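You operate a simulated robot arm through the tools that you are given. There is no shell and no other tool. Be economical: measure what you need, move in short steps, check, and stop when the job is done.

Carry out the task below with a simulated robot arm. There is one attempt and no reset: what you move stays moved.

TASK
Take the filter can from the top of the sorting bench and put it on the ledge beside the blower. Take the black cap from the top of the steel bench and put it on the ledge beside the blower. Stack the pot that says "65" from the top of the steel bench on top of the pot marked "92". Fetch the purple bottle and set it in the inside of the parts tray. Take the rubber foot from the top of the steel bench and put it on top of the green pad. Take the purple comb on the top of the steel bench and put it away on the top of the coil bench. Fetch the wedge from the top of the right bench and set it on the top of the coil bench. Stack the small box that says "Washers" from the right mat on top of the small box marked "Cores". Take the bronze fitting on the top of the right bench and put it away on the top of the sorting bench. Put two of the small compressors from the top of the right bench on the top of the motor bench. The order is free. Set down upright: filter can, purple bottle, purple comb, bronze fitting, small compressor.

It is judged by the outcome, as a careful person would: the job done as asked, and still so three seconds after it is handed in. It fails if anything else is knocked over, pushed out of place, dropped, spilled or broken. A push-on lid holds only when it is set on centred and level and pressed home; a screw cap is set on level and turned clockwise until tight.

THE ROBOT
A 7-joint arm with a two-finger parallel gripper on a trunk, on a base that drives. Base frame: it is fixed to the floor where the robot stands at the start and does not move with it; the origin is under the middle of the robot, x ahead of it, y to its left, z up; the surface under the hand at the start is at about z = 0.88. Units: m, rad, N and s.
With the tool pointing down near the work surface it reaches from about 0.36 to 0.76 m from the robot's upright axis, wherever it stands. Its first joint turns from -2.496 to 2.496 rad. Places, roughly: black cap (3x3x4 cm) [-1.4, -2.9, 0.9]; bronze fitting (4x4x5 cm) [-4.7, 3.2, 0.8]; filter can [0.5, 0, 1]; green pad (8x5x5 cm) [-1.4, -3.4, 0.9]; inside of the parts tray (19x15 cm) [-3.74, -0.76, 0.44]; ledge beside the blower [-3.9, 0.5, 0.7]; pot [-1.25, -3.25, 1]; purple bottle [-1.25, -3.5, 1]; purple comb [-1.25, -3.75, 1]; rubber foot (4x4x3 cm) [-1.2, -3.7, 0.9]; small box [-4.75, 3, 0.75]; small compressor [-4.5, 3.25, 0.75]; sorting bench [0.5, -0.5, 0.9]; top of the coil bench [-6.4, 3.2, 0.9]; top of the motor bench [-4, 5, 0.9]; wedge (8x5x10 cm) [-4.5, 2.2, 0.8]. Payload 3 kg.
The tool frame sits at the grasp point between the pads (the TCP): z along the fingers, y along the line on which they close. The tips reach 0.03 m beyond it. The gripper opens to 0.094 m. The fingers are 0.028 m wide and 0.01 m thick; the gripper's body (0.05 by 0.096 m) begins 0.055 m behind the TCP.
Orientation is that of the tool frame in the base frame, as [roll, pitch, yaw] about the fixed x, y, z axes, in that order (R = Rz(yaw) Ry(pitch) Rx(roll)). With the fingers straight down and closing along the base's y, the tool's x points along the base's -x, its y along +y and its z along -z.

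THE INTERFACE
- The arm moves only by the tool send_rows. Its argument "rows" is one flat list of numbers, 7 for each row, row after row: the finger opening in cm, from 0 to 9.4, then the shift along the tool's x, y, z in cm, then the turn, a rotation vector about the tool's x, y, z in rad. In form: [grip, dx, dy, dz, ax, ay, az, grip, dx, dy, dz, ax, ay, az, ...]. A call has 1 to 20 rows; each row shifts and turns the commanded pose from where the row before left it, along the tool's axes as they then stand. Rows are played at 5 a second. More than 0.05 m and 0.15 rad between two rows, or a gripper value outside its range, and nothing of the call is played. A pose out of reach is approached as far as the arm can. The call stops where the force on the tool passes 40 N (or 10 N more than at its start, if that is more) or the arm is blocked; 0.2 s more then pass. Each finger travels about 0.045 m/s and halts on what it meets, pressing with about 32 N; the grip force reading is that of the motor and also rises with nothing between the fingers. The clock runs only during rows and for 0.2 s after the last one: add rows that do not move to give the fingers time. The reply holds the time, the measured pose of the TCP, the force on the tool along the base axes, the opening and the grip force, in the units named above and with some noise, with the torque about the TCP (base axes, N m) and any sound that the robot's microphone picked up.
- Cameras (640 x 400 px; columns grow to the right, rows downward): "scene" is now at [0.0287, 0.0966, 1.7106]; the picture's right is [-0.62, -0.79, 0.00], its down [-0.68, 0.53, -0.50] and it looks along [0.39, -0.31, -0.87] (base axes); focal length 276 px, centre (320, 200). "wrist" rides on the gripper at [0.076, 0.014, -0.103] in the tool frame; the picture's right is [-0.18, 0.98, 0.00], its down [-0.75, -0.14, -0.64] and it looks along [-0.63, -0.12, 0.77] (tool axes); focal length 243 px, centre (320, 200). There is no depth. A picture from a camera that has moved, and an enlarged one, comes with that camera's place and axes in the base frame and with its lens.
- snapshot(camera): a new picture of that camera. The clock stands still meanwhile.
- raise_lower(by): slides the trunk up (or, below 0, down) by that many m; the arm and the scene camera ride with it, the base frame stays. It gives what a move gives, with no picture.
- base_move(legs): drives the robot by 1 to 6 legs, each [ahead, left, turn to the left] in m, m and rad, along the robot's own axes; the way and the turn of a leg run together, so that a leg with both is an arc; at most 1.5 m and 3.142 rad a leg. The arm and the cameras ride along, it lands a little off, and it stops where it bumps. It gives what a move gives.
- aim_head(pan, tilt): turns the head with the scene camera to pan (to the left, within 2.496 rad either way) and tilt (down, from -0.506 to 1.204), counted from straight ahead of the robot. It gives what a move gives.
- enlarge(camera, box): a new picture of the part [left, top, right, bottom] of that camera's present view, enlarged. The clock stands still meanwhile.
- hand_in(): hands the job in; it is judged then, once.

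Work in short steps. Places have to be worked out from the pictures, the camera data and where the tool is seen: move nearer, look again, correct. Check each grasp and each placing, and mend what went wrong. You have 546 turns and 328 pictures in all, those below and enlarged ones among them. Open the gripper and draw the arm clear of the work before you hand the job in, unless the task says otherwise; then end with one line.

The tools are called after "Emit:" as name(argument=value, ...) on one line, values as JSON. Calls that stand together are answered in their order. send_rows: Moves the arm, as the interface text tells. Its arguments: {"type":"object","properties":{"rows":{"type":"array","items":{"type":"number"}}},"required":["rows"]} The other tools are called the same way: raise_lower (by) slides the trunk up or down; base_move (legs) drives the base; aim_head (pan, tilt) turns the head that bears the scene camera; snapshot (camera) takes a picture; enlarge (camera, box) takes an enlarged picture of a part of a camera's view; hand_in () hands the job in.

At the start:

```text
time_s: 0.0
eef_pos: [0.5722, -0.3199, 1.0889]
orientation: [3.138, -0.001, 3.141]
ft_force: [0.0, -0.3, 0.8]
torque: [0.0, 0.02, 0.01]
finger_gap: 0.0942
grip_force: 0.0
trunk travel left (down, up): [-0.175, 0.215]
robot x, y, heading: [0.0002, -0.0017, 0.002]
head pan, tilt: [-0.665, 1.042]
```

scene: 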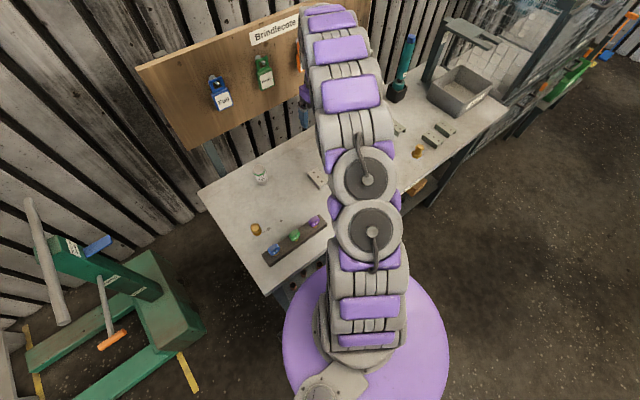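
wrist: 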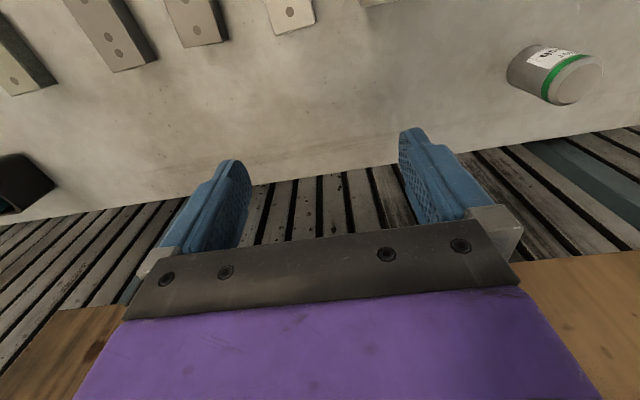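

The wrist and scene pictures agree on a small can with a green band near (0.60, -0.08). I'll look closer at it, to check its size and its label.

Emit:
enlarge(camera="scene", box=[180, 130, 340, 270])

Emit:
enlarge(camera="wrist", box=[480, 20, 640, 120])

```text
2.86 times, centred on (260, 200) of scene
camera zoom: at [0.0287, 0.0966, 1.7106], right [-0.62, -0.79, 0.0], down [-0.68, 0.53, -0.5], along [0.39, -0.31, -0.87], focal length 788 px, centre (491, 200)
```

zoom: 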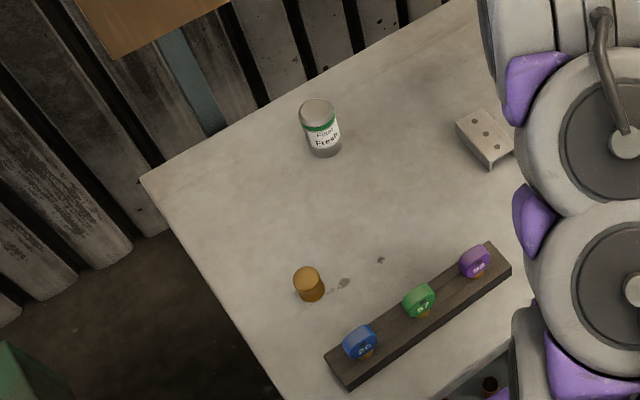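

```text
4.00 times, centred on (560, 70) of wrist
camera zoom: at [0.4957, -0.3066, 1.191], right [0.18, 0.98, 0.0], down [0.75, -0.14, 0.64], along [0.63, -0.12, -0.77], focal length 970 px, centre (-640, 720)
```

zoom: 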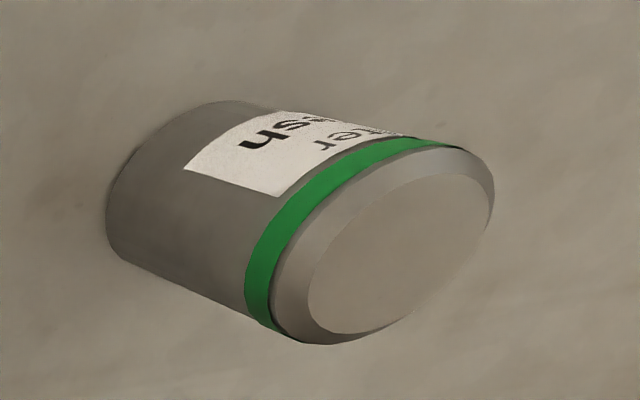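

The can stands upright near (0.595, -0.087), about 7 cm tall and 4.5 cm across. I'll move above it and check.

Emit:
send_rows(rows=[9.4, -0.5, 4.6, 0, 0, 0, 0, 9.4, -0.5, 4.6, 0, 0, 0, 0, 9.4, -0.5, 4.6, 0, 0, 0, 0, 9.4, -0.4, 4.7, 0, 0, 0, 0, 9.4, -0.4, 4.7, 0, 0, 0, 0, 9.4, 0, 0, 4, 0, 0, 0, 9.4, 0, 0, 2, 0, 0, 0, 9.4, 0, 0, 0, 0, 0, 0])

Emit:
snapshot(camera="wrist")

```text
time_s: 1.8
eef_pos: [0.5922, -0.0862, 1.029]
orientation: [3.14, 0.001, -3.141]
ft_force: [0.0, 0.3, 0.0]
torque: [0.0, 0.02, -0.02]
finger_gap: 0.0942
grip_force: 0.0
trunk travel left (down, up): [-0.175, 0.215]
robot x, y, heading: [-0.0026, 0.0042, 0.0]
head pan, tilt: [-0.665, 1.042]
```

```text
323 pictures are left
camera wrist: at [0.5166, -0.0726, 1.1322], right [0.18, 0.98, 0.0], down [0.75, -0.14, 0.64], along [0.63, -0.12, -0.77], focal length 243 px, centre (320, 200)
```

wrist: 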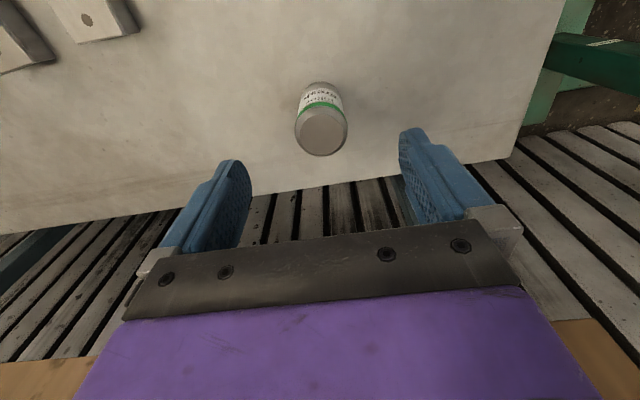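

The can is central between the fingers at about (0.595, -0.088). I'll go down and grip it.

Emit:
send_rows(rows=[9.4, -0.2, -0.2, 3.5, 0, 0, 0, 9.4, 0, 0, 3.5, 0, 0, 0, 9.4, 0, 0, 3.0, 0, 0, 0, 9.4, 0, 0, 0, 0, 0, 0, 3, 0, 0, 0, 0, 0, 0, 3, 0, 0, 0, 0, 0, 0, 3, 0, 0, 0, 0, 0, 0, 3, 0, 0, 0, 0, 0, 0, 3, 0, 0, 0, 0, 0, 0])

```text
time_s: 3.8
eef_pos: [0.596, -0.0864, 0.9271]
orientation: [3.142, 0.001, 3.142]
ft_force: [0.1, 0.6, 0.0]
torque: [0.01, -0.02, -0.02]
finger_gap: 0.0425
grip_force: 31.3
trunk travel left (down, up): [-0.175, 0.215]
robot x, y, heading: [0.0028, -0.0008, -0.001]
head pan, tilt: [-0.665, 1.042]
```

Gripped with a 4.25 cm opening. I'll lift it, and look around with the head.

Emit:
send_rows(rows=[3, 0, 0, -4, 0, 0, 0, 3, 0, 0, -4, 0, 0, 0, 3, 0, 0, -4, 0, 0, 0, 3, 4, 0, -4, 0, 0, 0, 3, 4, 0, -2, 0, 0, 0, 3, 4, 0, 0, 0, 0, 0, 3, 3, 0, 0, 0, 0, 0])

Emit:
aim_head(pan=2.4, tilt=0.35)

Emit:
snapshot(camera="scene")

Emit:
aim_head(pan=-2.4, tilt=0.35)

Emit:
snapshot(camera="scene")

Emit:
aim_head(pan=-1.2, tilt=0.35)

Emit:
snapshot(camera="scene")

```text
refused: row 4 steps farther than a row can; nothing moved
```

```text
time_s: 6.4
eef_pos: [0.5953, -0.0865, 0.9275]
orientation: [3.141, 0.001, -3.141]
ft_force: [1.4, -0.5, 1.1]
torque: [0.02, -0.06, 0.0]
finger_gap: 0.0421
grip_force: 31.6
trunk travel left (down, up): [-0.175, 0.215]
robot x, y, heading: [-0.0009, -0.0005, 0.0]
head pan, tilt: [2.4, 0.351]
```

```text
322 pictures are left
camera scene: at [-0.0921, 0.2032, 1.7685], right [0.68, 0.74, 0.0], down [0.25, -0.23, -0.94], along [-0.69, 0.63, -0.34], focal length 276 px, centre (320, 200)
```

scene: 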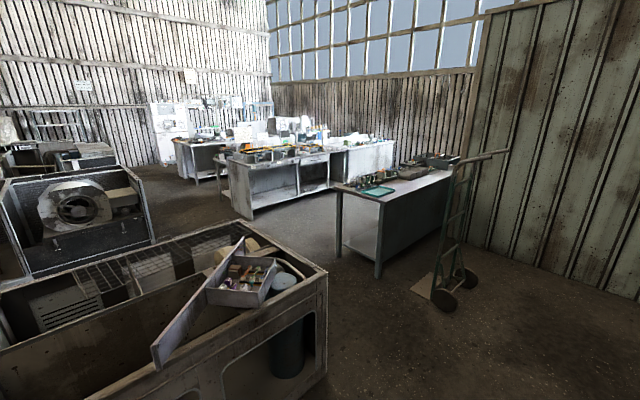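

```text
time_s: 10.2
eef_pos: [0.5951, -0.087, 0.9283]
orientation: [3.14, 0.001, -3.141]
ft_force: [0.7, 0.5, 1.3]
torque: [0.04, -0.02, -0.03]
finger_gap: 0.0421
grip_force: 32.2
trunk travel left (down, up): [-0.175, 0.215]
robot x, y, heading: [-0.0, -0.0019, -0.001]
head pan, tilt: [-2.4, 0.351]
```

```text
321 pictures are left
camera scene: at [-0.0921, 0.0774, 1.7685], right [-0.68, 0.74, 0.0], down [0.25, 0.23, -0.94], along [-0.69, -0.63, -0.34], focal length 276 px, centre (320, 200)
```

scene: 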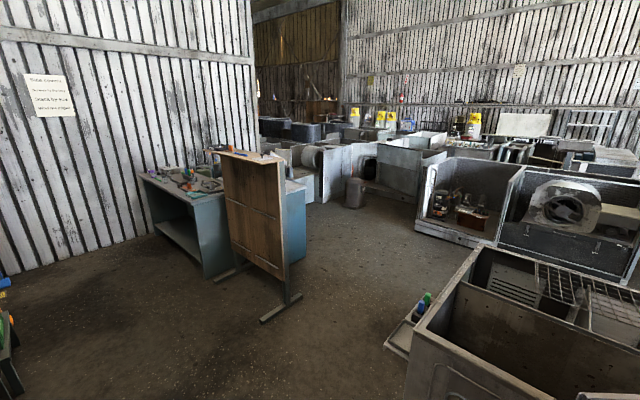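

```text
time_s: 11.6
eef_pos: [0.5956, -0.0861, 0.9288]
orientation: [-3.142, 0.0, -3.141]
ft_force: [-0.2, 0.4, 1.2]
torque: [0.08, -0.02, 0.0]
finger_gap: 0.0421
grip_force: 31.6
trunk travel left (down, up): [-0.175, 0.215]
robot x, y, heading: [-0.0016, 0.0009, -0.002]
head pan, tilt: [-1.201, 0.351]
```

```text
320 pictures are left
camera scene: at [0.0102, 0.0535, 1.7682], right [-0.93, -0.36, 0.0], down [-0.13, 0.32, -0.94], along [0.34, -0.88, -0.34], focal length 276 px, centre (320, 200)
```

scene: 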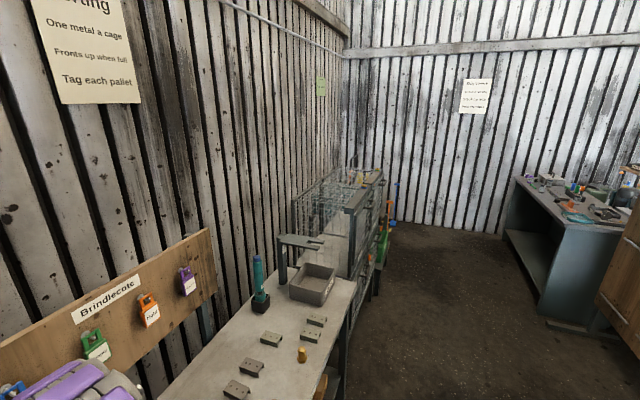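

The first call was refused for a step that was too long; the views show the layout: the big open unit at x -2.4 to -1.1, y -0.3 to 1.2, blower row beyond it. Now I'll lift the can and pull it in.

Emit:
send_rows(rows=[3, 0, 0, -4, 0, 0, 0, 3, 0, 0, -4, 0, 0, 0, 3, 0, 0, -4, 0, 0, 0, 3, 3, 0, -4, 0, 0, 0, 3, 3, 0, -4, 0, 0, 0, 3, 4, 1, 0, 0, 0, 0, 3, 4, 1, 0, 0, 0, 0, 3, 4, 1, 0, 0, 0, 0])

Emit:
snapshot(camera="wrist")

Emit:
base_move(legs=[[-0.4, 0, 0], [0, 0, -2.4]])

Emit:
aim_head(pan=0, tilt=0.4)

Emit:
snapshot(camera="scene")

```text
time_s: 13.4
eef_pos: [0.415, -0.0599, 1.1285]
orientation: [-3.14, 0.001, -3.141]
ft_force: [-0.4, 0.1, -1.1]
torque: [0.04, 0.0, 0.01]
finger_gap: 0.0423
grip_force: 32.1
trunk travel left (down, up): [-0.175, 0.215]
robot x, y, heading: [0.0022, 0.0007, -0.0]
head pan, tilt: [-1.201, 0.351]
```

```text
319 pictures are left
camera wrist: at [0.3372, -0.0461, 1.2316], right [0.18, 0.98, 0.0], down [0.75, -0.14, 0.64], along [0.63, -0.12, -0.77], focal length 243 px, centre (320, 200)
```

wrist: 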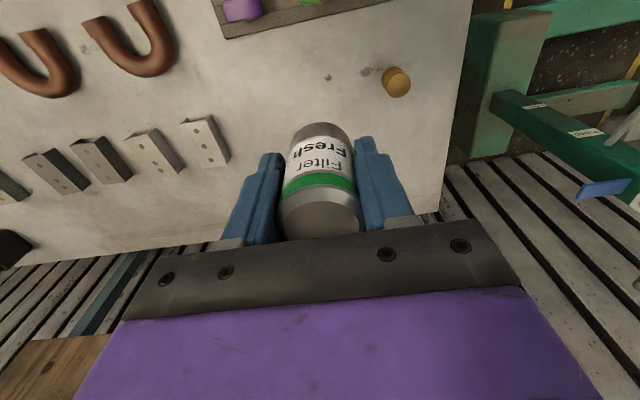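

```text
time_s: 21.7
eef_pos: [-0.7573, -0.2175, 1.1286]
orientation: [3.141, 0.0, 0.688]
ft_force: [-0.4, -1.1, -1.3]
torque: [0.0, -0.02, 0.0]
finger_gap: 0.0421
grip_force: 32.3
trunk travel left (down, up): [-0.175, 0.215]
robot x, y, heading: [-0.3963, 0.0001, -2.451]
head pan, tilt: [-1.201, 0.351]
```

```text
time_s: 23.1
eef_pos: [-0.7572, -0.2166, 1.1289]
orientation: [-3.141, 0.002, 0.688]
ft_force: [-0.5, -0.6, -0.2]
torque: [-0.02, -0.04, 0.0]
finger_gap: 0.0418
grip_force: 32.1
trunk travel left (down, up): [-0.175, 0.215]
robot x, y, heading: [-0.3958, 0.0026, -2.453]
head pan, tilt: [0.0, 0.4]
```

```text
318 pictures are left
camera scene: at [-0.3581, -0.15, 1.7635], right [-0.63, 0.77, 0.0], down [0.3, 0.25, -0.92], along [-0.71, -0.58, -0.39], focal length 276 px, centre (320, 200)
```

scene: 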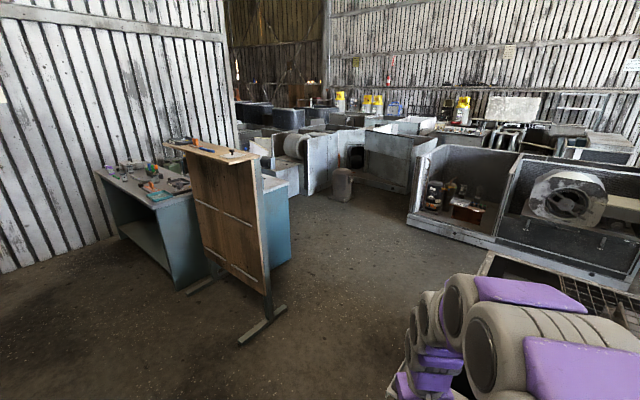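

The way round the open unit is free: a corridor at y ≈ -0.95 between the unit and the board stand. I'll turn west, sidestep south and drive along.

Emit:
base_move(legs=[[0, 0, -0.689], [0, 0.95, 0], [1.3, 0, 0], [1.0, 0, 0]])

Emit:
snapshot(camera="scene")

Emit:
aim_head(pan=-1.0, tilt=0.6)

Emit:
snapshot(camera="scene")

```text
time_s: 41.0
eef_pos: [-3.1355, -0.8122, 1.1285]
orientation: [3.141, 0.001, -0.04]
ft_force: [-0.9, -0.2, -1.9]
torque: [0.0, 0.01, -0.01]
finger_gap: 0.0416
grip_force: 32.0
trunk travel left (down, up): [-0.175, 0.215]
robot x, y, heading: [-2.7235, -0.8893, 3.101]
head pan, tilt: [0.0, 0.4]
```

```text
317 pictures are left
camera scene: at [-2.7942, -1.0266, 1.7635], right [0.04, 1.0, 0.0], down [0.39, -0.02, -0.92], along [-0.92, 0.04, -0.39], focal length 276 px, centre (320, 200)
```

scene: 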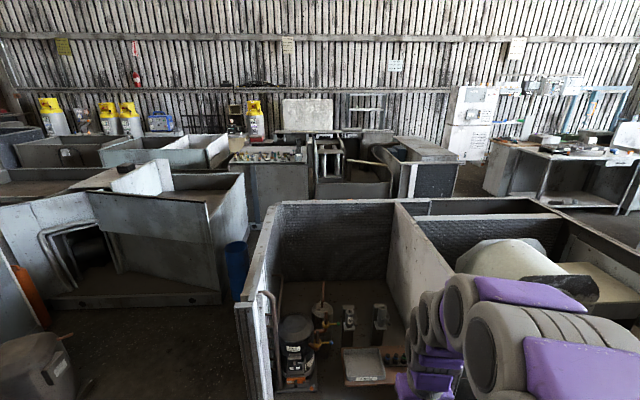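

```text
time_s: 42.2
eef_pos: [-3.1346, -0.8113, 1.1285]
orientation: [3.141, 0.002, -0.043]
ft_force: [-0.1, 0.6, -1.6]
torque: [-0.03, 0.01, 0.0]
finger_gap: 0.0416
grip_force: 32.3
trunk travel left (down, up): [-0.175, 0.215]
robot x, y, heading: [-2.723, -0.8889, 3.092]
head pan, tilt: [-1.0, 0.6]
```

```text
316 pictures are left
camera scene: at [-2.7456, -0.9541, 1.7454], right [0.86, 0.5, 0.0], down [0.29, -0.49, -0.82], along [-0.42, 0.71, -0.57], focal length 276 px, centre (320, 200)
```

scene: 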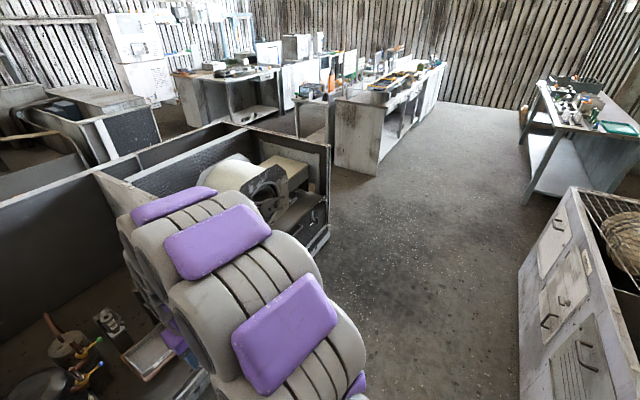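

The tray is seen at about (-3.74, -0.76); the corridor north is clear. I'll go to in front of the blower's ledge.

Emit:
base_move(legs=[[0, 0, 0.05], [0, -1.3, 0], [0.3, 0, 0]])

Emit:
aim_head(pan=-0.1, tilt=0.9)

Emit:
snapshot(camera="scene")

Emit:
snapshot(camera="wrist")

```text
time_s: 50.8
eef_pos: [-3.4522, 0.4548, 1.1287]
orientation: [3.141, -0.001, 0.024]
ft_force: [-1.0, 0.3, -2.2]
torque: [-0.02, -0.02, 0.01]
finger_gap: 0.0418
grip_force: 31.6
trunk travel left (down, up): [-0.175, 0.215]
robot x, y, heading: [-3.0325, 0.4083, -3.115]
head pan, tilt: [-1.0, 0.6]
```

```text
time_s: 52.0
eef_pos: [-3.4519, 0.4548, 1.1281]
orientation: [-3.141, 0.001, 0.025]
ft_force: [-0.4, -1.2, -1.7]
torque: [-0.03, -0.01, 0.0]
finger_gap: 0.0418
grip_force: 31.5
trunk travel left (down, up): [-0.175, 0.215]
robot x, y, heading: [-3.0374, 0.4065, -3.119]
head pan, tilt: [-0.099, 0.901]
```

```text
315 pictures are left
camera scene: at [-3.0803, 0.2713, 1.7206], right [0.08, 1.0, 0.0], down [0.78, -0.06, -0.62], along [-0.62, 0.05, -0.78], focal length 276 px, centre (320, 200)
```

scene: 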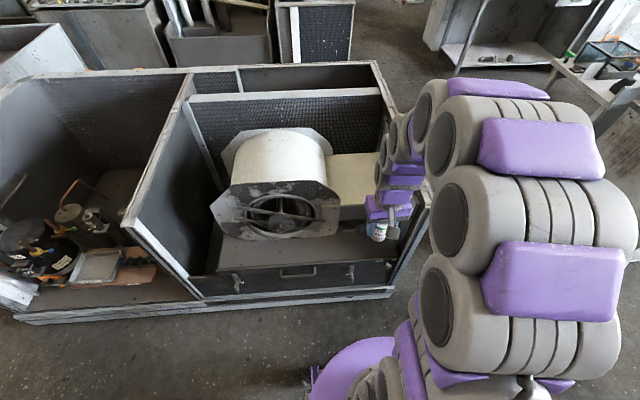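

```text
314 pictures are left
camera wrist: at [-3.3757, 0.4415, 1.2317], right [-0.16, -0.99, 0.0], down [-0.76, 0.12, 0.64], along [-0.64, 0.1, -0.77], focal length 243 px, centre (320, 200)
```

wrist: 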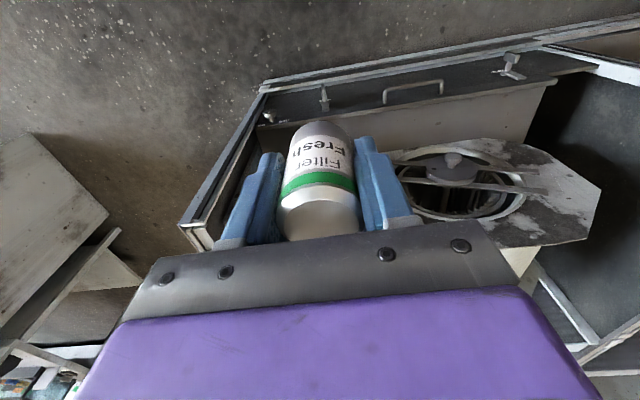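

The deck is near z 0.4, so the ledge at 0.7 looks like the cream box next to the blower housing. I'll enlarge that.

Emit:
enlarge(camera="scene", box=[200, 80, 440, 290])

```text
1.90 times, centred on (320, 185) of scene
camera zoom: at [-3.0803, 0.2713, 1.7206], right [0.08, 1.0, 0.0], down [0.78, -0.06, -0.62], along [-0.62, 0.05, -0.78], focal length 526 px, centre (320, 229)
```

zoom: 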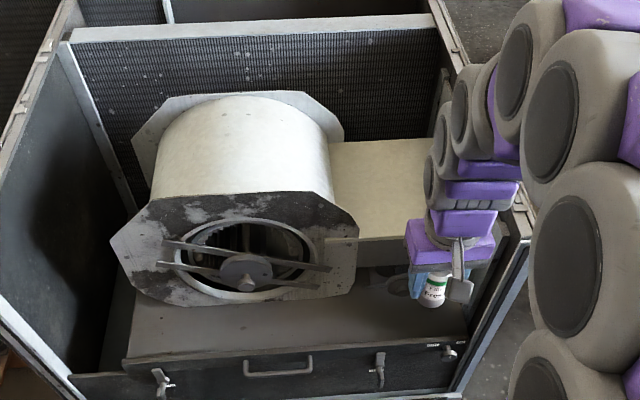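

The cream box top beside the blower is the ledge. I'll drive nearer so that it is within reach, then view it again with the arm higher.

Emit:
base_move(legs=[[0.25, 0.0, -0.024]])

Emit:
aim_head(pan=-0.1, tilt=0.9)

Emit:
snapshot(camera="scene")

Emit:
snapshot(camera="wrist")

```text
time_s: 53.8
eef_pos: [-3.7028, 0.4601, 1.1286]
orientation: [3.141, 0.002, 0.004]
ft_force: [-0.2, 0.1, -2.3]
torque: [-0.01, -0.03, 0.03]
finger_gap: 0.0417
grip_force: 32.2
trunk travel left (down, up): [-0.175, 0.215]
robot x, y, heading: [-3.2921, 0.4012, -3.14]
head pan, tilt: [-0.099, 0.901]
```

```text
time_s: 54.4
eef_pos: [-3.7013, 0.459, 1.1285]
orientation: [3.14, 0.004, 0.005]
ft_force: [-1.0, 0.0, -1.5]
torque: [-0.01, 0.03, 0.02]
finger_gap: 0.0415
grip_force: 31.8
trunk travel left (down, up): [-0.175, 0.215]
robot x, y, heading: [-3.2862, 0.4033, -3.139]
head pan, tilt: [-0.099, 0.901]
```

```text
312 pictures are left
camera scene: at [-3.3343, 0.2686, 1.7205], right [0.1, 1.0, 0.0], down [0.78, -0.08, -0.62], along [-0.62, 0.06, -0.78], focal length 276 px, centre (320, 200)
```

scene: 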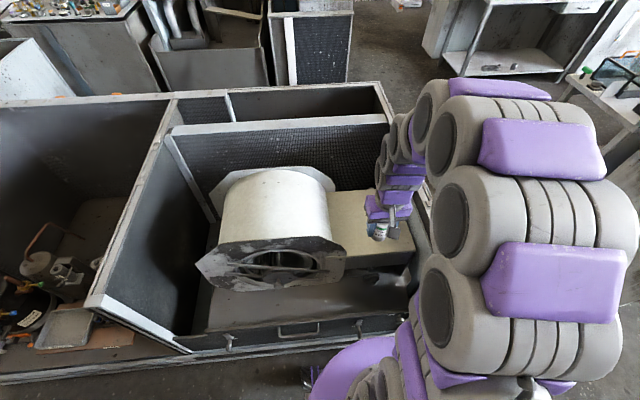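

```text
311 pictures are left
camera wrist: at [-3.6253, 0.4451, 1.2319], right [-0.18, -0.98, 0.0], down [-0.75, 0.14, 0.64], along [-0.63, 0.12, -0.76], focal length 243 px, centre (320, 200)
```

wrist: 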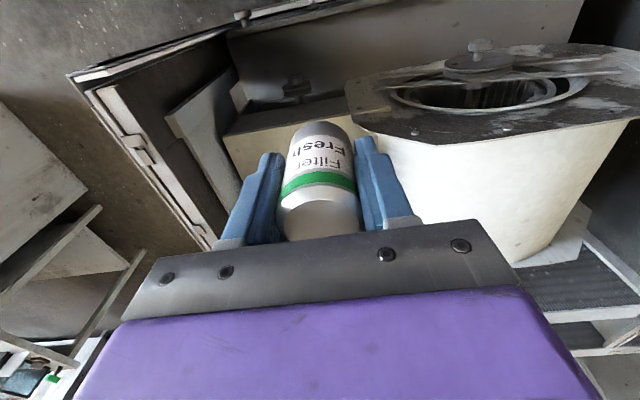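

I'll enlarge both to pin the ledge's front edge and height by parallax.

Emit:
enlarge(camera="scene", box=[300, 160, 440, 290])

Emit:
enlarge(camera="wrist", box=[140, 40, 400, 200])

```text
3.08 times, centred on (370, 225) of scene
camera zoom: at [-3.3343, 0.2686, 1.7205], right [0.1, 1.0, 0.0], down [0.78, -0.08, -0.62], along [-0.62, 0.06, -0.78], focal length 849 px, centre (166, 123)
```

zoom: 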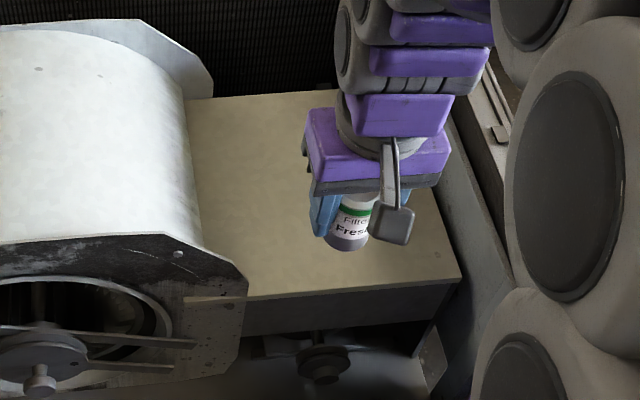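

```text
2.46 times, centred on (270, 120) of wrist
camera zoom: at [-3.6253, 0.4451, 1.2319], right [-0.18, -0.98, 0.0], down [-0.75, 0.14, 0.64], along [-0.63, 0.12, -0.76], focal length 597 px, centre (443, 397)
```

zoom: 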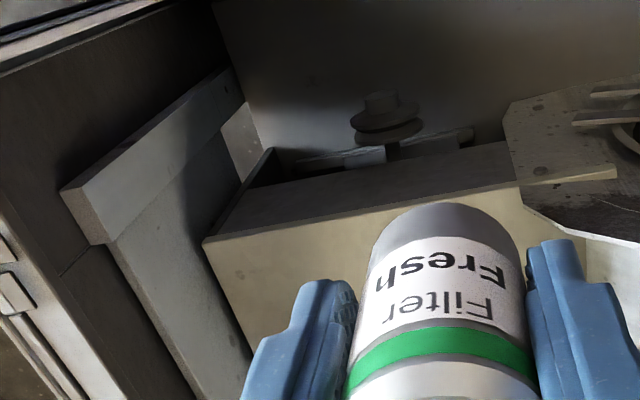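

The ledge's front corner solves to (-3.83, 0.71, 0.718); its top spans about x -4.17 to -3.83, y 0.42 to 0.70. I'll put the can at about (-3.97, 0.53), first going above.

Emit:
send_rows(rows=[3, -4.5, -1.2, 0, 0, 0, 0, 3, -4.5, -1.2, 0, 0, 0, 0, 3, -4.5, -1.2, 0, 0, 0, 0, 3, -4.5, -1.2, 0, 0, 0, 0, 3, -4.5, -1.2, 0, 0, 0, 0, 3, -4.5, -1.1, 0, 0, 0, 0, 3, 0, 0, 5, 0, 0, 0, 3, 0, 0, 5, 0, 0, 0, 3, 0, 0, 5, 0, 0, 0, 3, 0, 0, 5, 0, 0, 0, 3, 0, 0, 5, 0, 0, 0, 3, 0, 0, 5, 0, 0, 0, 3, 0, 0, 3.3, 0, 0, 0, 3, 0, 0, 0, 0, 0, 0])

Emit:
snapshot(camera="wrist")

Emit:
enlarge(camera="scene", box=[300, 160, 440, 290])

```text
time_s: 57.4
eef_pos: [-3.9716, 0.528, 0.7972]
orientation: [-3.14, 0.0, 0.004]
ft_force: [0.0, -0.8, -2.4]
torque: [-0.02, 0.01, 0.01]
finger_gap: 0.0421
grip_force: 31.9
trunk travel left (down, up): [-0.175, 0.215]
robot x, y, heading: [-3.2889, 0.4022, -3.14]
head pan, tilt: [-0.099, 0.901]
```

```text
308 pictures are left
camera wrist: at [-3.8963, 0.5141, 0.8998], right [-0.18, -0.98, 0.0], down [-0.75, 0.14, 0.64], along [-0.63, 0.12, -0.77], focal length 243 px, centre (320, 200)
```

wrist: 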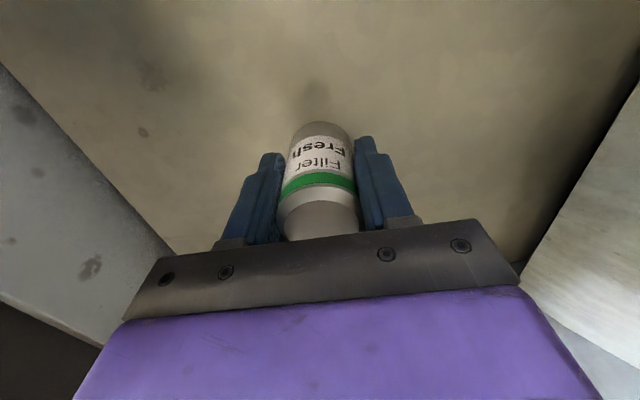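

```text
3.08 times, centred on (370, 225) of scene
camera zoom: at [-3.3374, 0.2695, 1.7206], right [0.1, 1.0, 0.0], down [0.78, -0.08, -0.62], along [-0.62, 0.06, -0.79], focal length 849 px, centre (166, 123)
```

zoom: 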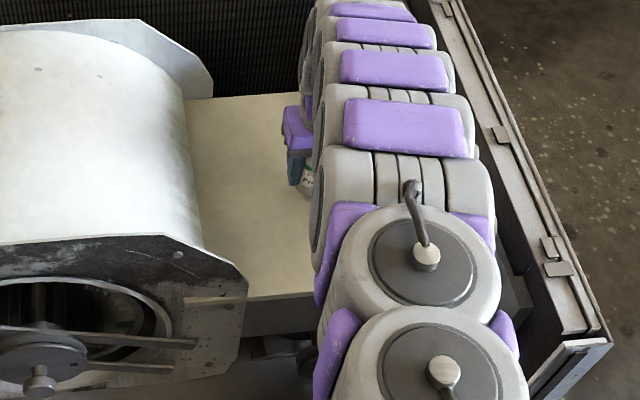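

The can is about 3 cm over the ledge with clear space round it. I'll lower until it touches.

Emit:
send_rows(rows=[3, 0, 0, 1, 0, 0, 0, 3, 0, 0, 1, 0, 0, 0, 3, 0, 0, 0.4, 0, 0, 0, 3, 0, 0, 0.4, 0, 0, 0, 3, 0, 0, 0.3, 0, 0, 0, 3, 0, 0, 0.3, 0, 0, 0, 3, 0, 0, 0.3, 0, 0, 0, 3, 0, 0, 0.3, 0, 0, 0])

```text
time_s: 58.4
eef_pos: [-3.9724, 0.5296, 0.7747]
orientation: [-3.141, 0.007, 0.003]
ft_force: [9.8, -3.2, 26.0]
torque: [-0.16, -0.67, 0.07]
finger_gap: 0.0413
grip_force: 32.2
trunk travel left (down, up): [-0.175, 0.215]
robot x, y, heading: [-3.289, 0.3995, -3.136]
head pan, tilt: [-0.099, 0.901]
stopped in row 4: the force on the tool passed its limit at 42 N (the readings are from after the stop); the commanded pose is now the measured one
```

Contact at z 0.775. I'll ease the grip, open, and rise clear.

Emit:
send_rows(rows=[4.0, 0, 0, -0.1, 0, 0, 0, 4.6, 0, 0, 0, 0, 0, 0, 5.5, 0, 0, 0, 0, 0, 0, 6.5, 0, 0, 0, 0, 0, 0, 6.5, 0, 0, 0, 0, 0, 0, 6.5, 0, 0, -2, 0, 0, 0, 6.5, 0, 0, -3, 0, 0, 0, 6.5, 0, 0, -5, 0, 0, 0, 6.5, 0, 0, -5, 0, 0, 0])

Emit:
snapshot(camera="wrist")

```text
time_s: 60.4
eef_pos: [-3.9723, 0.5325, 0.9237]
orientation: [3.141, 0.002, 0.004]
ft_force: [0.5, -0.4, 0.6]
torque: [0.0, -0.01, -0.01]
finger_gap: 0.0648
grip_force: 0.1
trunk travel left (down, up): [-0.175, 0.215]
robot x, y, heading: [-3.2881, 0.4018, -3.136]
head pan, tilt: [-0.099, 0.901]
```

```text
306 pictures are left
camera wrist: at [-3.8967, 0.5173, 1.0272], right [-0.18, -0.98, 0.0], down [-0.75, 0.14, 0.64], along [-0.63, 0.12, -0.76], focal length 243 px, centre (320, 200)
```

wrist: 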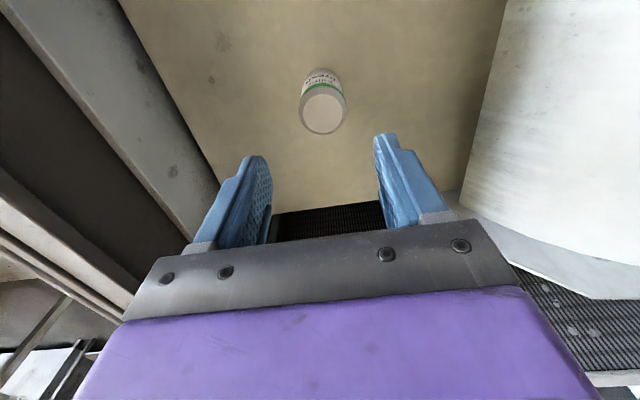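

The can stands upright on the ledge. Next is the right bench to the north-west; I'll retract the arm, back off and look.

Emit:
send_rows(rows=[6.5, 3, 0, -4, 0, 0, 0, 6.5, 3, 0, -4, 0, 0, 0, 6.5, 3, 0, -4, 0, 0, 0, 6.5, 3, 0, -4, 0, 0, 0, 6.5, 4, 0, -3, 0, 0, 0, 6.5, 4, 1, 0, 0, 0, 0, 6.5, 4, 1, 0, 0, 0, 0, 6.5, 4, 2, 0, 0, 0, 0])

Emit:
base_move(legs=[[-0.35, 0, 0], [0, 0, -1.2]])

Emit:
aim_head(pan=0.1, tilt=0.4)

Emit:
snapshot(camera="scene")

```text
time_s: 62.2
eef_pos: [-3.6911, 0.4922, 1.1117]
orientation: [3.142, 0.005, 0.004]
ft_force: [0.4, -0.5, 0.0]
torque: [-0.02, 0.01, -0.01]
finger_gap: 0.0651
grip_force: 0.0
trunk travel left (down, up): [-0.175, 0.215]
robot x, y, heading: [-3.2876, 0.402, -3.141]
head pan, tilt: [-0.099, 0.901]
```

```text
time_s: 67.4
eef_pos: [-3.008, 0.8096, 1.112]
orientation: [-3.141, 0.007, -1.19]
ft_force: [0.0, 0.1, 0.0]
torque: [-0.01, -0.02, 0.0]
finger_gap: 0.065
grip_force: 0.0
trunk travel left (down, up): [-0.175, 0.215]
robot x, y, heading: [-2.9473, 0.408, 1.952]
head pan, tilt: [-0.099, 0.901]
```

```text
time_s: 68.4
eef_pos: [-3.0073, 0.8089, 1.1115]
orientation: [-3.141, 0.005, -1.19]
ft_force: [-0.4, 0.4, 0.2]
torque: [-0.02, 0.01, -0.02]
finger_gap: 0.0648
grip_force: 0.1
trunk travel left (down, up): [-0.175, 0.215]
robot x, y, heading: [-2.9435, 0.4037, 1.952]
head pan, tilt: [0.099, 0.4]
```

```text
305 pictures are left
camera scene: at [-3.1044, 0.4072, 1.7635], right [0.89, 0.46, 0.0], down [0.18, -0.35, -0.92], along [-0.42, 0.82, -0.39], focal length 276 px, centre (320, 200)
```

scene: 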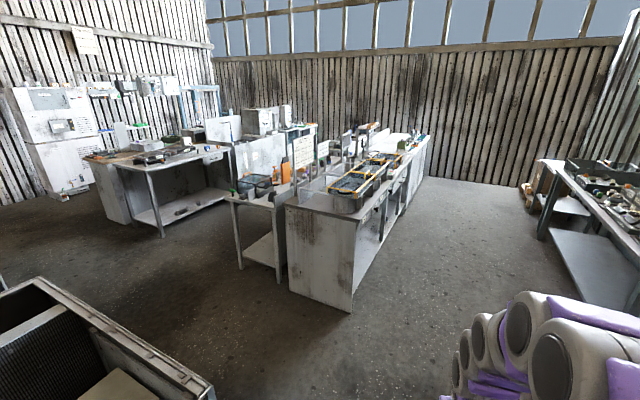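

The small table at x -4.92 to -4.41, y > 2.1 is the right bench, the coil bench lies west of it and the motor bench north of the long bench. I'll drive round through y ≈ 1.45 to x ≈ -5.4.

Emit:
base_move(legs=[[0, 0, 1.19], [0, -1.05, 0], [1.3, 0, 0], [1.15, 0, 0]])

Emit:
aim_head(pan=-1.7, tilt=0.5)

Emit:
snapshot(camera="scene")

```text
time_s: 88.3
eef_pos: [-5.8041, 1.554, 1.1121]
orientation: [3.141, 0.005, 0.0]
ft_force: [0.2, -0.4, 0.4]
torque: [0.01, -0.02, 0.02]
finger_gap: 0.0653
grip_force: 0.1
trunk travel left (down, up): [-0.175, 0.215]
robot x, y, heading: [-5.4028, 1.4623, 3.136]
head pan, tilt: [0.099, 0.4]
```

```text
time_s: 90.2
eef_pos: [-5.8022, 1.5537, 1.1127]
orientation: [3.14, 0.004, -0.001]
ft_force: [0.2, -0.4, -0.7]
torque: [0.02, -0.02, 0.0]
finger_gap: 0.0651
grip_force: 0.0
trunk travel left (down, up): [-0.175, 0.215]
robot x, y, heading: [-5.4055, 1.4577, 3.14]
head pan, tilt: [-1.7, 0.499]
```

```text
304 pictures are left
camera scene: at [-5.362, 1.4118, 1.7546], right [0.99, -0.13, 0.0], down [-0.06, -0.47, -0.88], along [0.12, 0.87, -0.48], focal length 276 px, centre (320, 200)
```

scene: 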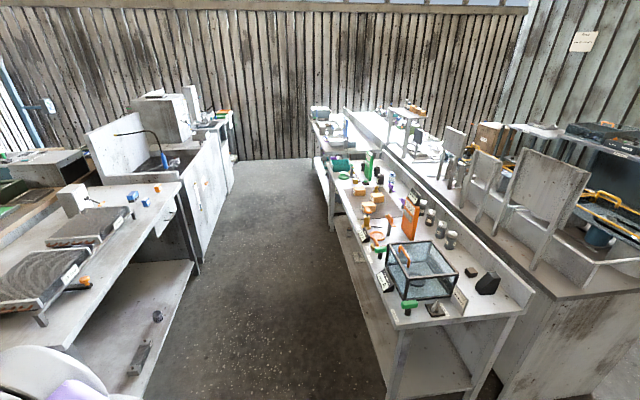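

The right bench's west edge is at x ≈ -4.94 and the corridor to the coil bench is 1.2 m wide. I'll turn east and slide north along the bench.

Emit:
base_move(legs=[[0, 0, 3.14], [0.05, 1.25, 0]])

Emit:
aim_head(pan=0, tilt=0.9)

Emit:
snapshot(camera="scene")

```text
time_s: 103.7
eef_pos: [-4.9134, 2.5978, 1.1126]
orientation: [3.14, 0.006, 3.111]
ft_force: [-0.1, -0.9, 0.1]
torque: [0.0, -0.02, 0.01]
finger_gap: 0.065
grip_force: 0.2
trunk travel left (down, up): [-0.175, 0.215]
robot x, y, heading: [-5.3153, 2.7047, -0.029]
head pan, tilt: [-1.7, 0.499]
```

```text
time_s: 105.5
eef_pos: [-4.9136, 2.6015, 1.1122]
orientation: [3.141, 0.007, 3.113]
ft_force: [0.0, -0.8, -1.1]
torque: [0.0, 0.0, -0.03]
finger_gap: 0.065
grip_force: 0.1
trunk travel left (down, up): [-0.175, 0.215]
robot x, y, heading: [-5.3137, 2.7039, -0.025]
head pan, tilt: [0.0, 0.901]
```

```text
303 pictures are left
camera scene: at [-5.2566, 2.8443, 1.7206], right [-0.03, -1.0, 0.0], down [-0.78, 0.02, -0.62], along [0.62, -0.02, -0.78], focal length 276 px, centre (320, 200)
```

scene: 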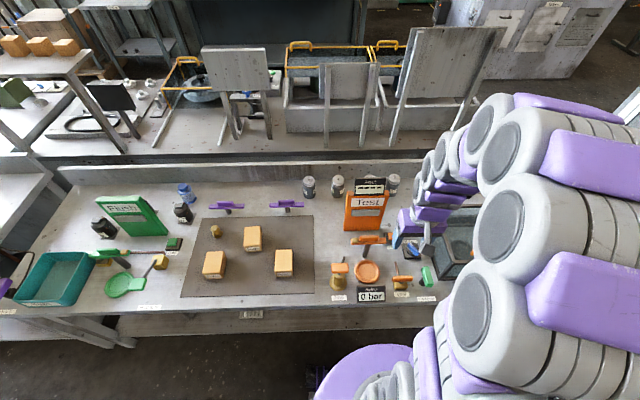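

Emit:
enlarge(camera="scene", box=[180, 170, 340, 300])

Emit:
enlarge(camera="scene", box=[80, 160, 240, 300])

Emit:
enlarge(camera="scene", box=[290, 160, 450, 310])

```text
3.08 times, centred on (260, 235) of scene
camera zoom: at [-5.2566, 2.8443, 1.7206], right [-0.03, -1.0, 0.0], down [-0.78, 0.02, -0.62], along [0.62, -0.02, -0.78], focal length 849 px, centre (505, 92)
```

zoom: 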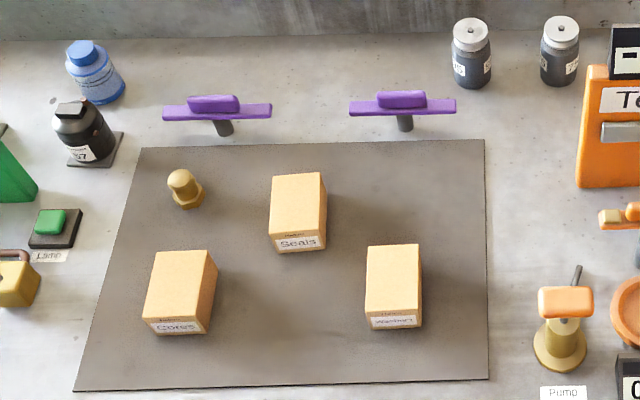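

```text
2.86 times, centred on (160, 230) of scene
camera zoom: at [-5.2566, 2.8443, 1.7206], right [-0.03, -1.0, 0.0], down [-0.78, 0.02, -0.62], along [0.62, -0.02, -0.78], focal length 788 px, centre (777, 114)
```

zoom: 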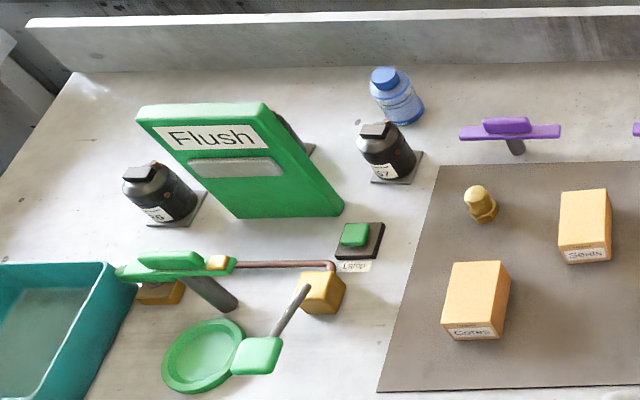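

```text
2.67 times, centred on (370, 235) of scene
camera zoom: at [-5.2566, 2.8443, 1.7206], right [-0.03, -1.0, 0.0], down [-0.78, 0.02, -0.62], along [0.62, -0.02, -0.78], focal length 736 px, centre (187, 107)
```

zoom: 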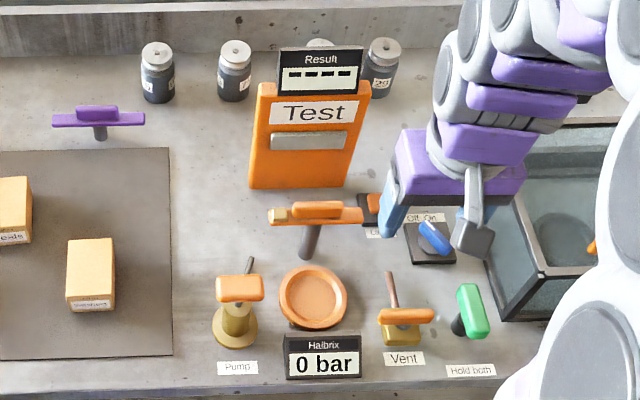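

Boxes: Cores on the left, Seals at the back, and Washers on the right of the mat; black round units with plates look like the small compressors; the bronze fitting stands on the mat. I'll bring the hand over the Washers box for a close look.

Emit:
send_rows(rows=[9.4, -1.4, 4.5, 0, 0, 0, 0, 9.4, -1.4, 4.5, 0, 0, 0, 0, 9.4, -1.4, 4.5, 0, 0, 0, 0, 9.4, -1.4, 4.5, 0, 0, 0, 0, 9.4, -1.4, 4.5, 0, 0, 0, 0, 9.4, -1.4, 4.5, 0, 0, 0, 0, 9.4, -1.4, 4.5, 0, 0, 0, 0, 9.4, -1.2, 4.8, 0, 0, 0, 0.028, 9.4, 0, 0, 5, 0, 0, 0, 9.4, 0, 0, 0, 0, 0, 0])

Emit:
snapshot(camera="wrist")

Emit:
snapshot(camera="scene")

```text
time_s: 107.7
eef_pos: [-4.7952, 2.9631, 1.0659]
orientation: [3.141, 0.007, 3.086]
ft_force: [0.3, 0.6, 0.3]
torque: [0.02, 0.05, 0.01]
finger_gap: 0.0938
grip_force: 0.0
trunk travel left (down, up): [-0.175, 0.215]
robot x, y, heading: [-5.3131, 2.7049, -0.028]
head pan, tilt: [0.0, 0.901]
```

```text
299 pictures are left
camera wrist: at [-4.8717, 2.9796, 1.1676], right [0.24, 0.97, 0.0], down [0.74, -0.18, 0.65], along [0.63, -0.15, -0.76], focal length 243 px, centre (320, 200)
```

wrist: 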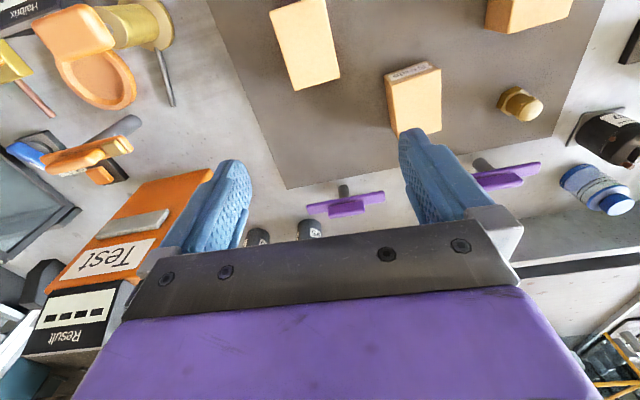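

```text
298 pictures are left
camera scene: at [-5.2562, 2.8477, 1.7203], right [-0.03, -1.0, 0.0], down [-0.78, 0.02, -0.62], along [0.62, -0.02, -0.78], focal length 276 px, centre (320, 200)
```

scene: 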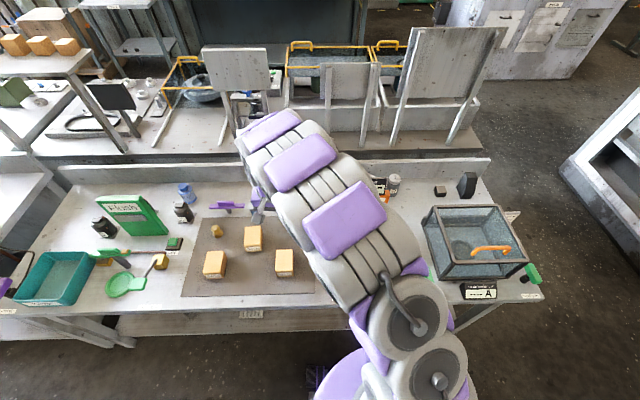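

Both the head and wrist rays put the Washers box top at about (-4.836, 2.957, 0.889), 5.2 cm wide along y and square to the axes. I'll line up square over it, lower, and confirm the label.

Emit:
send_rows(rows=[9.4, 0, 0, 0, 0, 0, -0.056, 9.4, 4, -0.5, 0, 0, 0, 0, 9.4, 0, 0, 4, 0, 0, 0, 9.4, 0, 0, 3, 0, 0, 0, 9.4, 0, 0, 0, 0, 0, 0])

Emit:
snapshot(camera="wrist")

Emit:
enlarge(camera="scene", box=[190, 220, 310, 295])

```text
time_s: 108.8
eef_pos: [-4.8313, 2.9572, 0.9946]
orientation: [-3.14, 0.005, -3.141]
ft_force: [1.7, 0.2, -0.4]
torque: [0.01, 0.01, -0.04]
finger_gap: 0.0941
grip_force: 0.1
trunk travel left (down, up): [-0.175, 0.215]
robot x, y, heading: [-5.3108, 2.7039, -0.032]
head pan, tilt: [0.0, 0.901]
```

```text
297 pictures are left
camera wrist: at [-4.91, 2.9709, 1.0964], right [0.18, 0.98, 0.0], down [0.75, -0.14, 0.65], along [0.64, -0.12, -0.76], focal length 243 px, centre (320, 200)
```

wrist: 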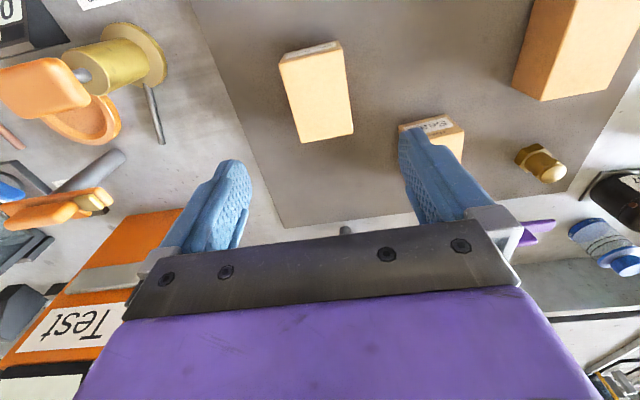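

```text
5.33 times, centred on (250, 258) of scene
camera zoom: at [-5.2553, 2.8487, 1.7202], right [-0.03, -1.0, 0.0], down [-0.78, 0.02, -0.62], along [0.62, -0.02, -0.79], focal length 1472 px, centre (693, -107)
```

zoom: 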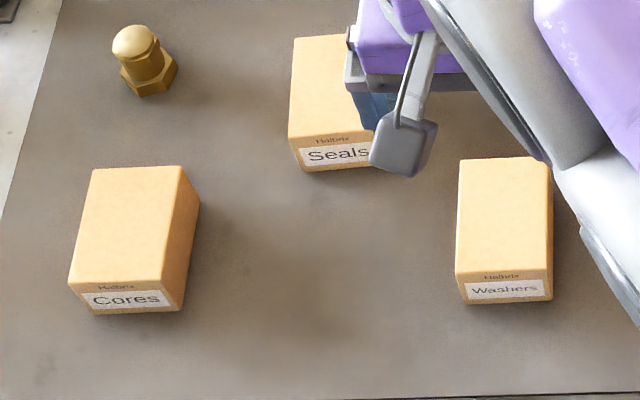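

The label reads "Washers". I'll go down to z 0.88 over its centre at (-4.842, 2.957) and grip.

Emit:
send_rows(rows=[9.4, 1.0, 0, 4, 0, 0, 0, 9.4, 0, 0, 4, 0, 0, 0, 9.4, 0, 0, 2, 0, 0, 0, 9.4, 0, 0, 1.4, 0, 0, 0, 9.4, 0, 0, 0, 0, 0, 0, 4, 0, 0, 0, 0, 0, 0, 4, 0, 0, 0, 0, 0, 0, 4, 0, 0, 0, 0, 0, 0, 4, 0, 0, 0, 0, 0, 0])

Emit:
snapshot(camera="wrist")

```text
time_s: 110.8
eef_pos: [-4.8416, 2.958, 0.8795]
orientation: [-3.14, 0.007, 3.141]
ft_force: [-1.7, -0.5, -0.3]
torque: [-0.04, 0.13, 0.11]
finger_gap: 0.0575
grip_force: 32.8
trunk travel left (down, up): [-0.175, 0.215]
robot x, y, heading: [-5.3131, 2.7043, -0.025]
head pan, tilt: [0.0, 0.901]
```

```text
295 pictures are left
camera wrist: at [-4.9193, 2.9713, 0.9816], right [0.18, 0.98, 0.0], down [0.75, -0.14, 0.65], along [0.64, -0.12, -0.76], focal length 243 px, centre (320, 200)
```

wrist: 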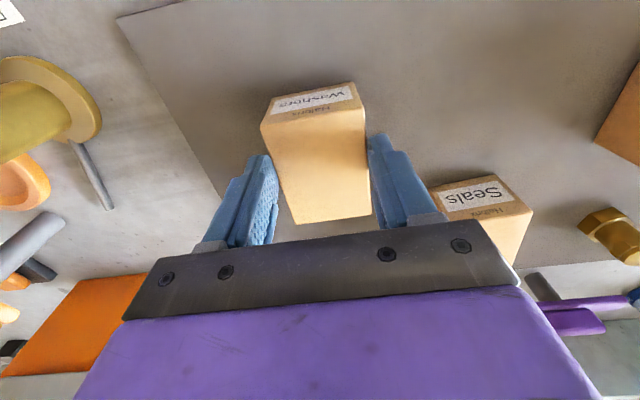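

The picture shows the box top is really at about z 0.847, so the tips barely hold its edge. I'll open, go 3.7 cm lower and grip again.

Emit:
send_rows(rows=[9.4, 0, 0, 0, 0, 0, 0, 9.4, 0, 0, 0, 0, 0, 0, 9.4, 0, 0, 0, 0, 0, 0, 9.4, 0.3, 0, 2, 0, 0, 0, 9.4, 0, 0, 1.0, 0, 0, 0, 9.4, 0, 0, 0.7, 0, 0, 0, 9.4, 0, 0, 0, 0, 0, 0, 4, 0, 0, 0, 0, 0, 0, 4, 0, 0, 0, 0, 0, 0, 4, 0, 0, 0, 0, 0, 0, 4, 0, 0, 0, 0, 0, 0])

Emit:
snapshot(camera="wrist")

```text
time_s: 113.2
eef_pos: [-4.8439, 2.9575, 0.8424]
orientation: [-3.141, 0.008, 3.141]
ft_force: [0.1, 0.2, 0.4]
torque: [0.0, 0.02, 0.0]
finger_gap: 0.062
grip_force: 32.2
trunk travel left (down, up): [-0.175, 0.215]
robot x, y, heading: [-5.3096, 2.7045, -0.025]
head pan, tilt: [0.0, 0.901]
```

```text
294 pictures are left
camera wrist: at [-4.9214, 2.9714, 0.9436], right [0.18, 0.98, 0.0], down [0.75, -0.14, 0.65], along [0.64, -0.12, -0.76], focal length 243 px, centre (320, 200)
```

wrist: 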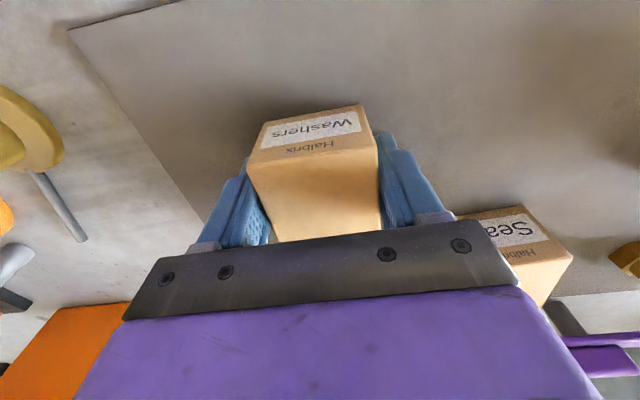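

Now a firm grip on the box (6 cm). I'll lift it and shift toward the Cores box to look at its position.

Emit:
send_rows(rows=[4, 0, 0, -3, 0, 0, 0, 4, 0, 0, -4, 0, 0, 0, 4, 0, 0, -4, 0, 0, 0, 4, 0, 4.5, 0, 0, 0, 0, 4, 0, 4.5, 0, 0, 0, 0, 4, 0, 4.5, 0, 0, 0, 0, 4, 0, 4.5, 0, 0, 0, 0, 4, 0, 0, 0, 0, 0, 0])

Emit:
snapshot(camera="wrist")

Emit:
enlarge(camera="scene", box=[180, 200, 310, 300])

```text
time_s: 115.0
eef_pos: [-4.8442, 3.1389, 0.9505]
orientation: [-3.141, 0.007, 3.141]
ft_force: [-0.3, 0.0, -2.3]
torque: [0.03, 0.0, 0.03]
finger_gap: 0.0621
grip_force: 32.3
trunk travel left (down, up): [-0.175, 0.215]
robot x, y, heading: [-5.311, 2.7044, -0.025]
head pan, tilt: [0.0, 0.901]
```

```text
293 pictures are left
camera wrist: at [-4.9215, 3.1522, 1.0529], right [0.18, 0.98, 0.0], down [0.75, -0.14, 0.65], along [0.64, -0.12, -0.76], focal length 243 px, centre (320, 200)
```

wrist: 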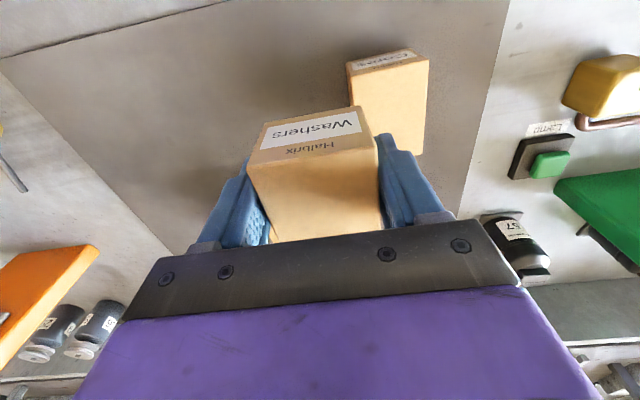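

```text
4.00 times, centred on (245, 250) of scene
camera zoom: at [-5.2554, 2.8503, 1.72], right [-0.03, -1.0, 0.0], down [-0.78, 0.02, -0.62], along [0.62, -0.02, -0.79], focal length 1104 px, centre (620, 0)
```

zoom: 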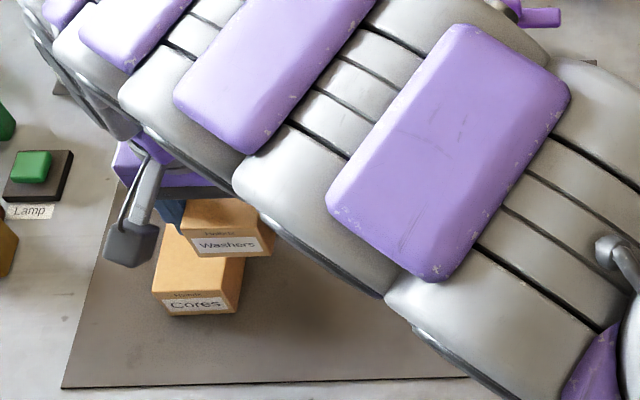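

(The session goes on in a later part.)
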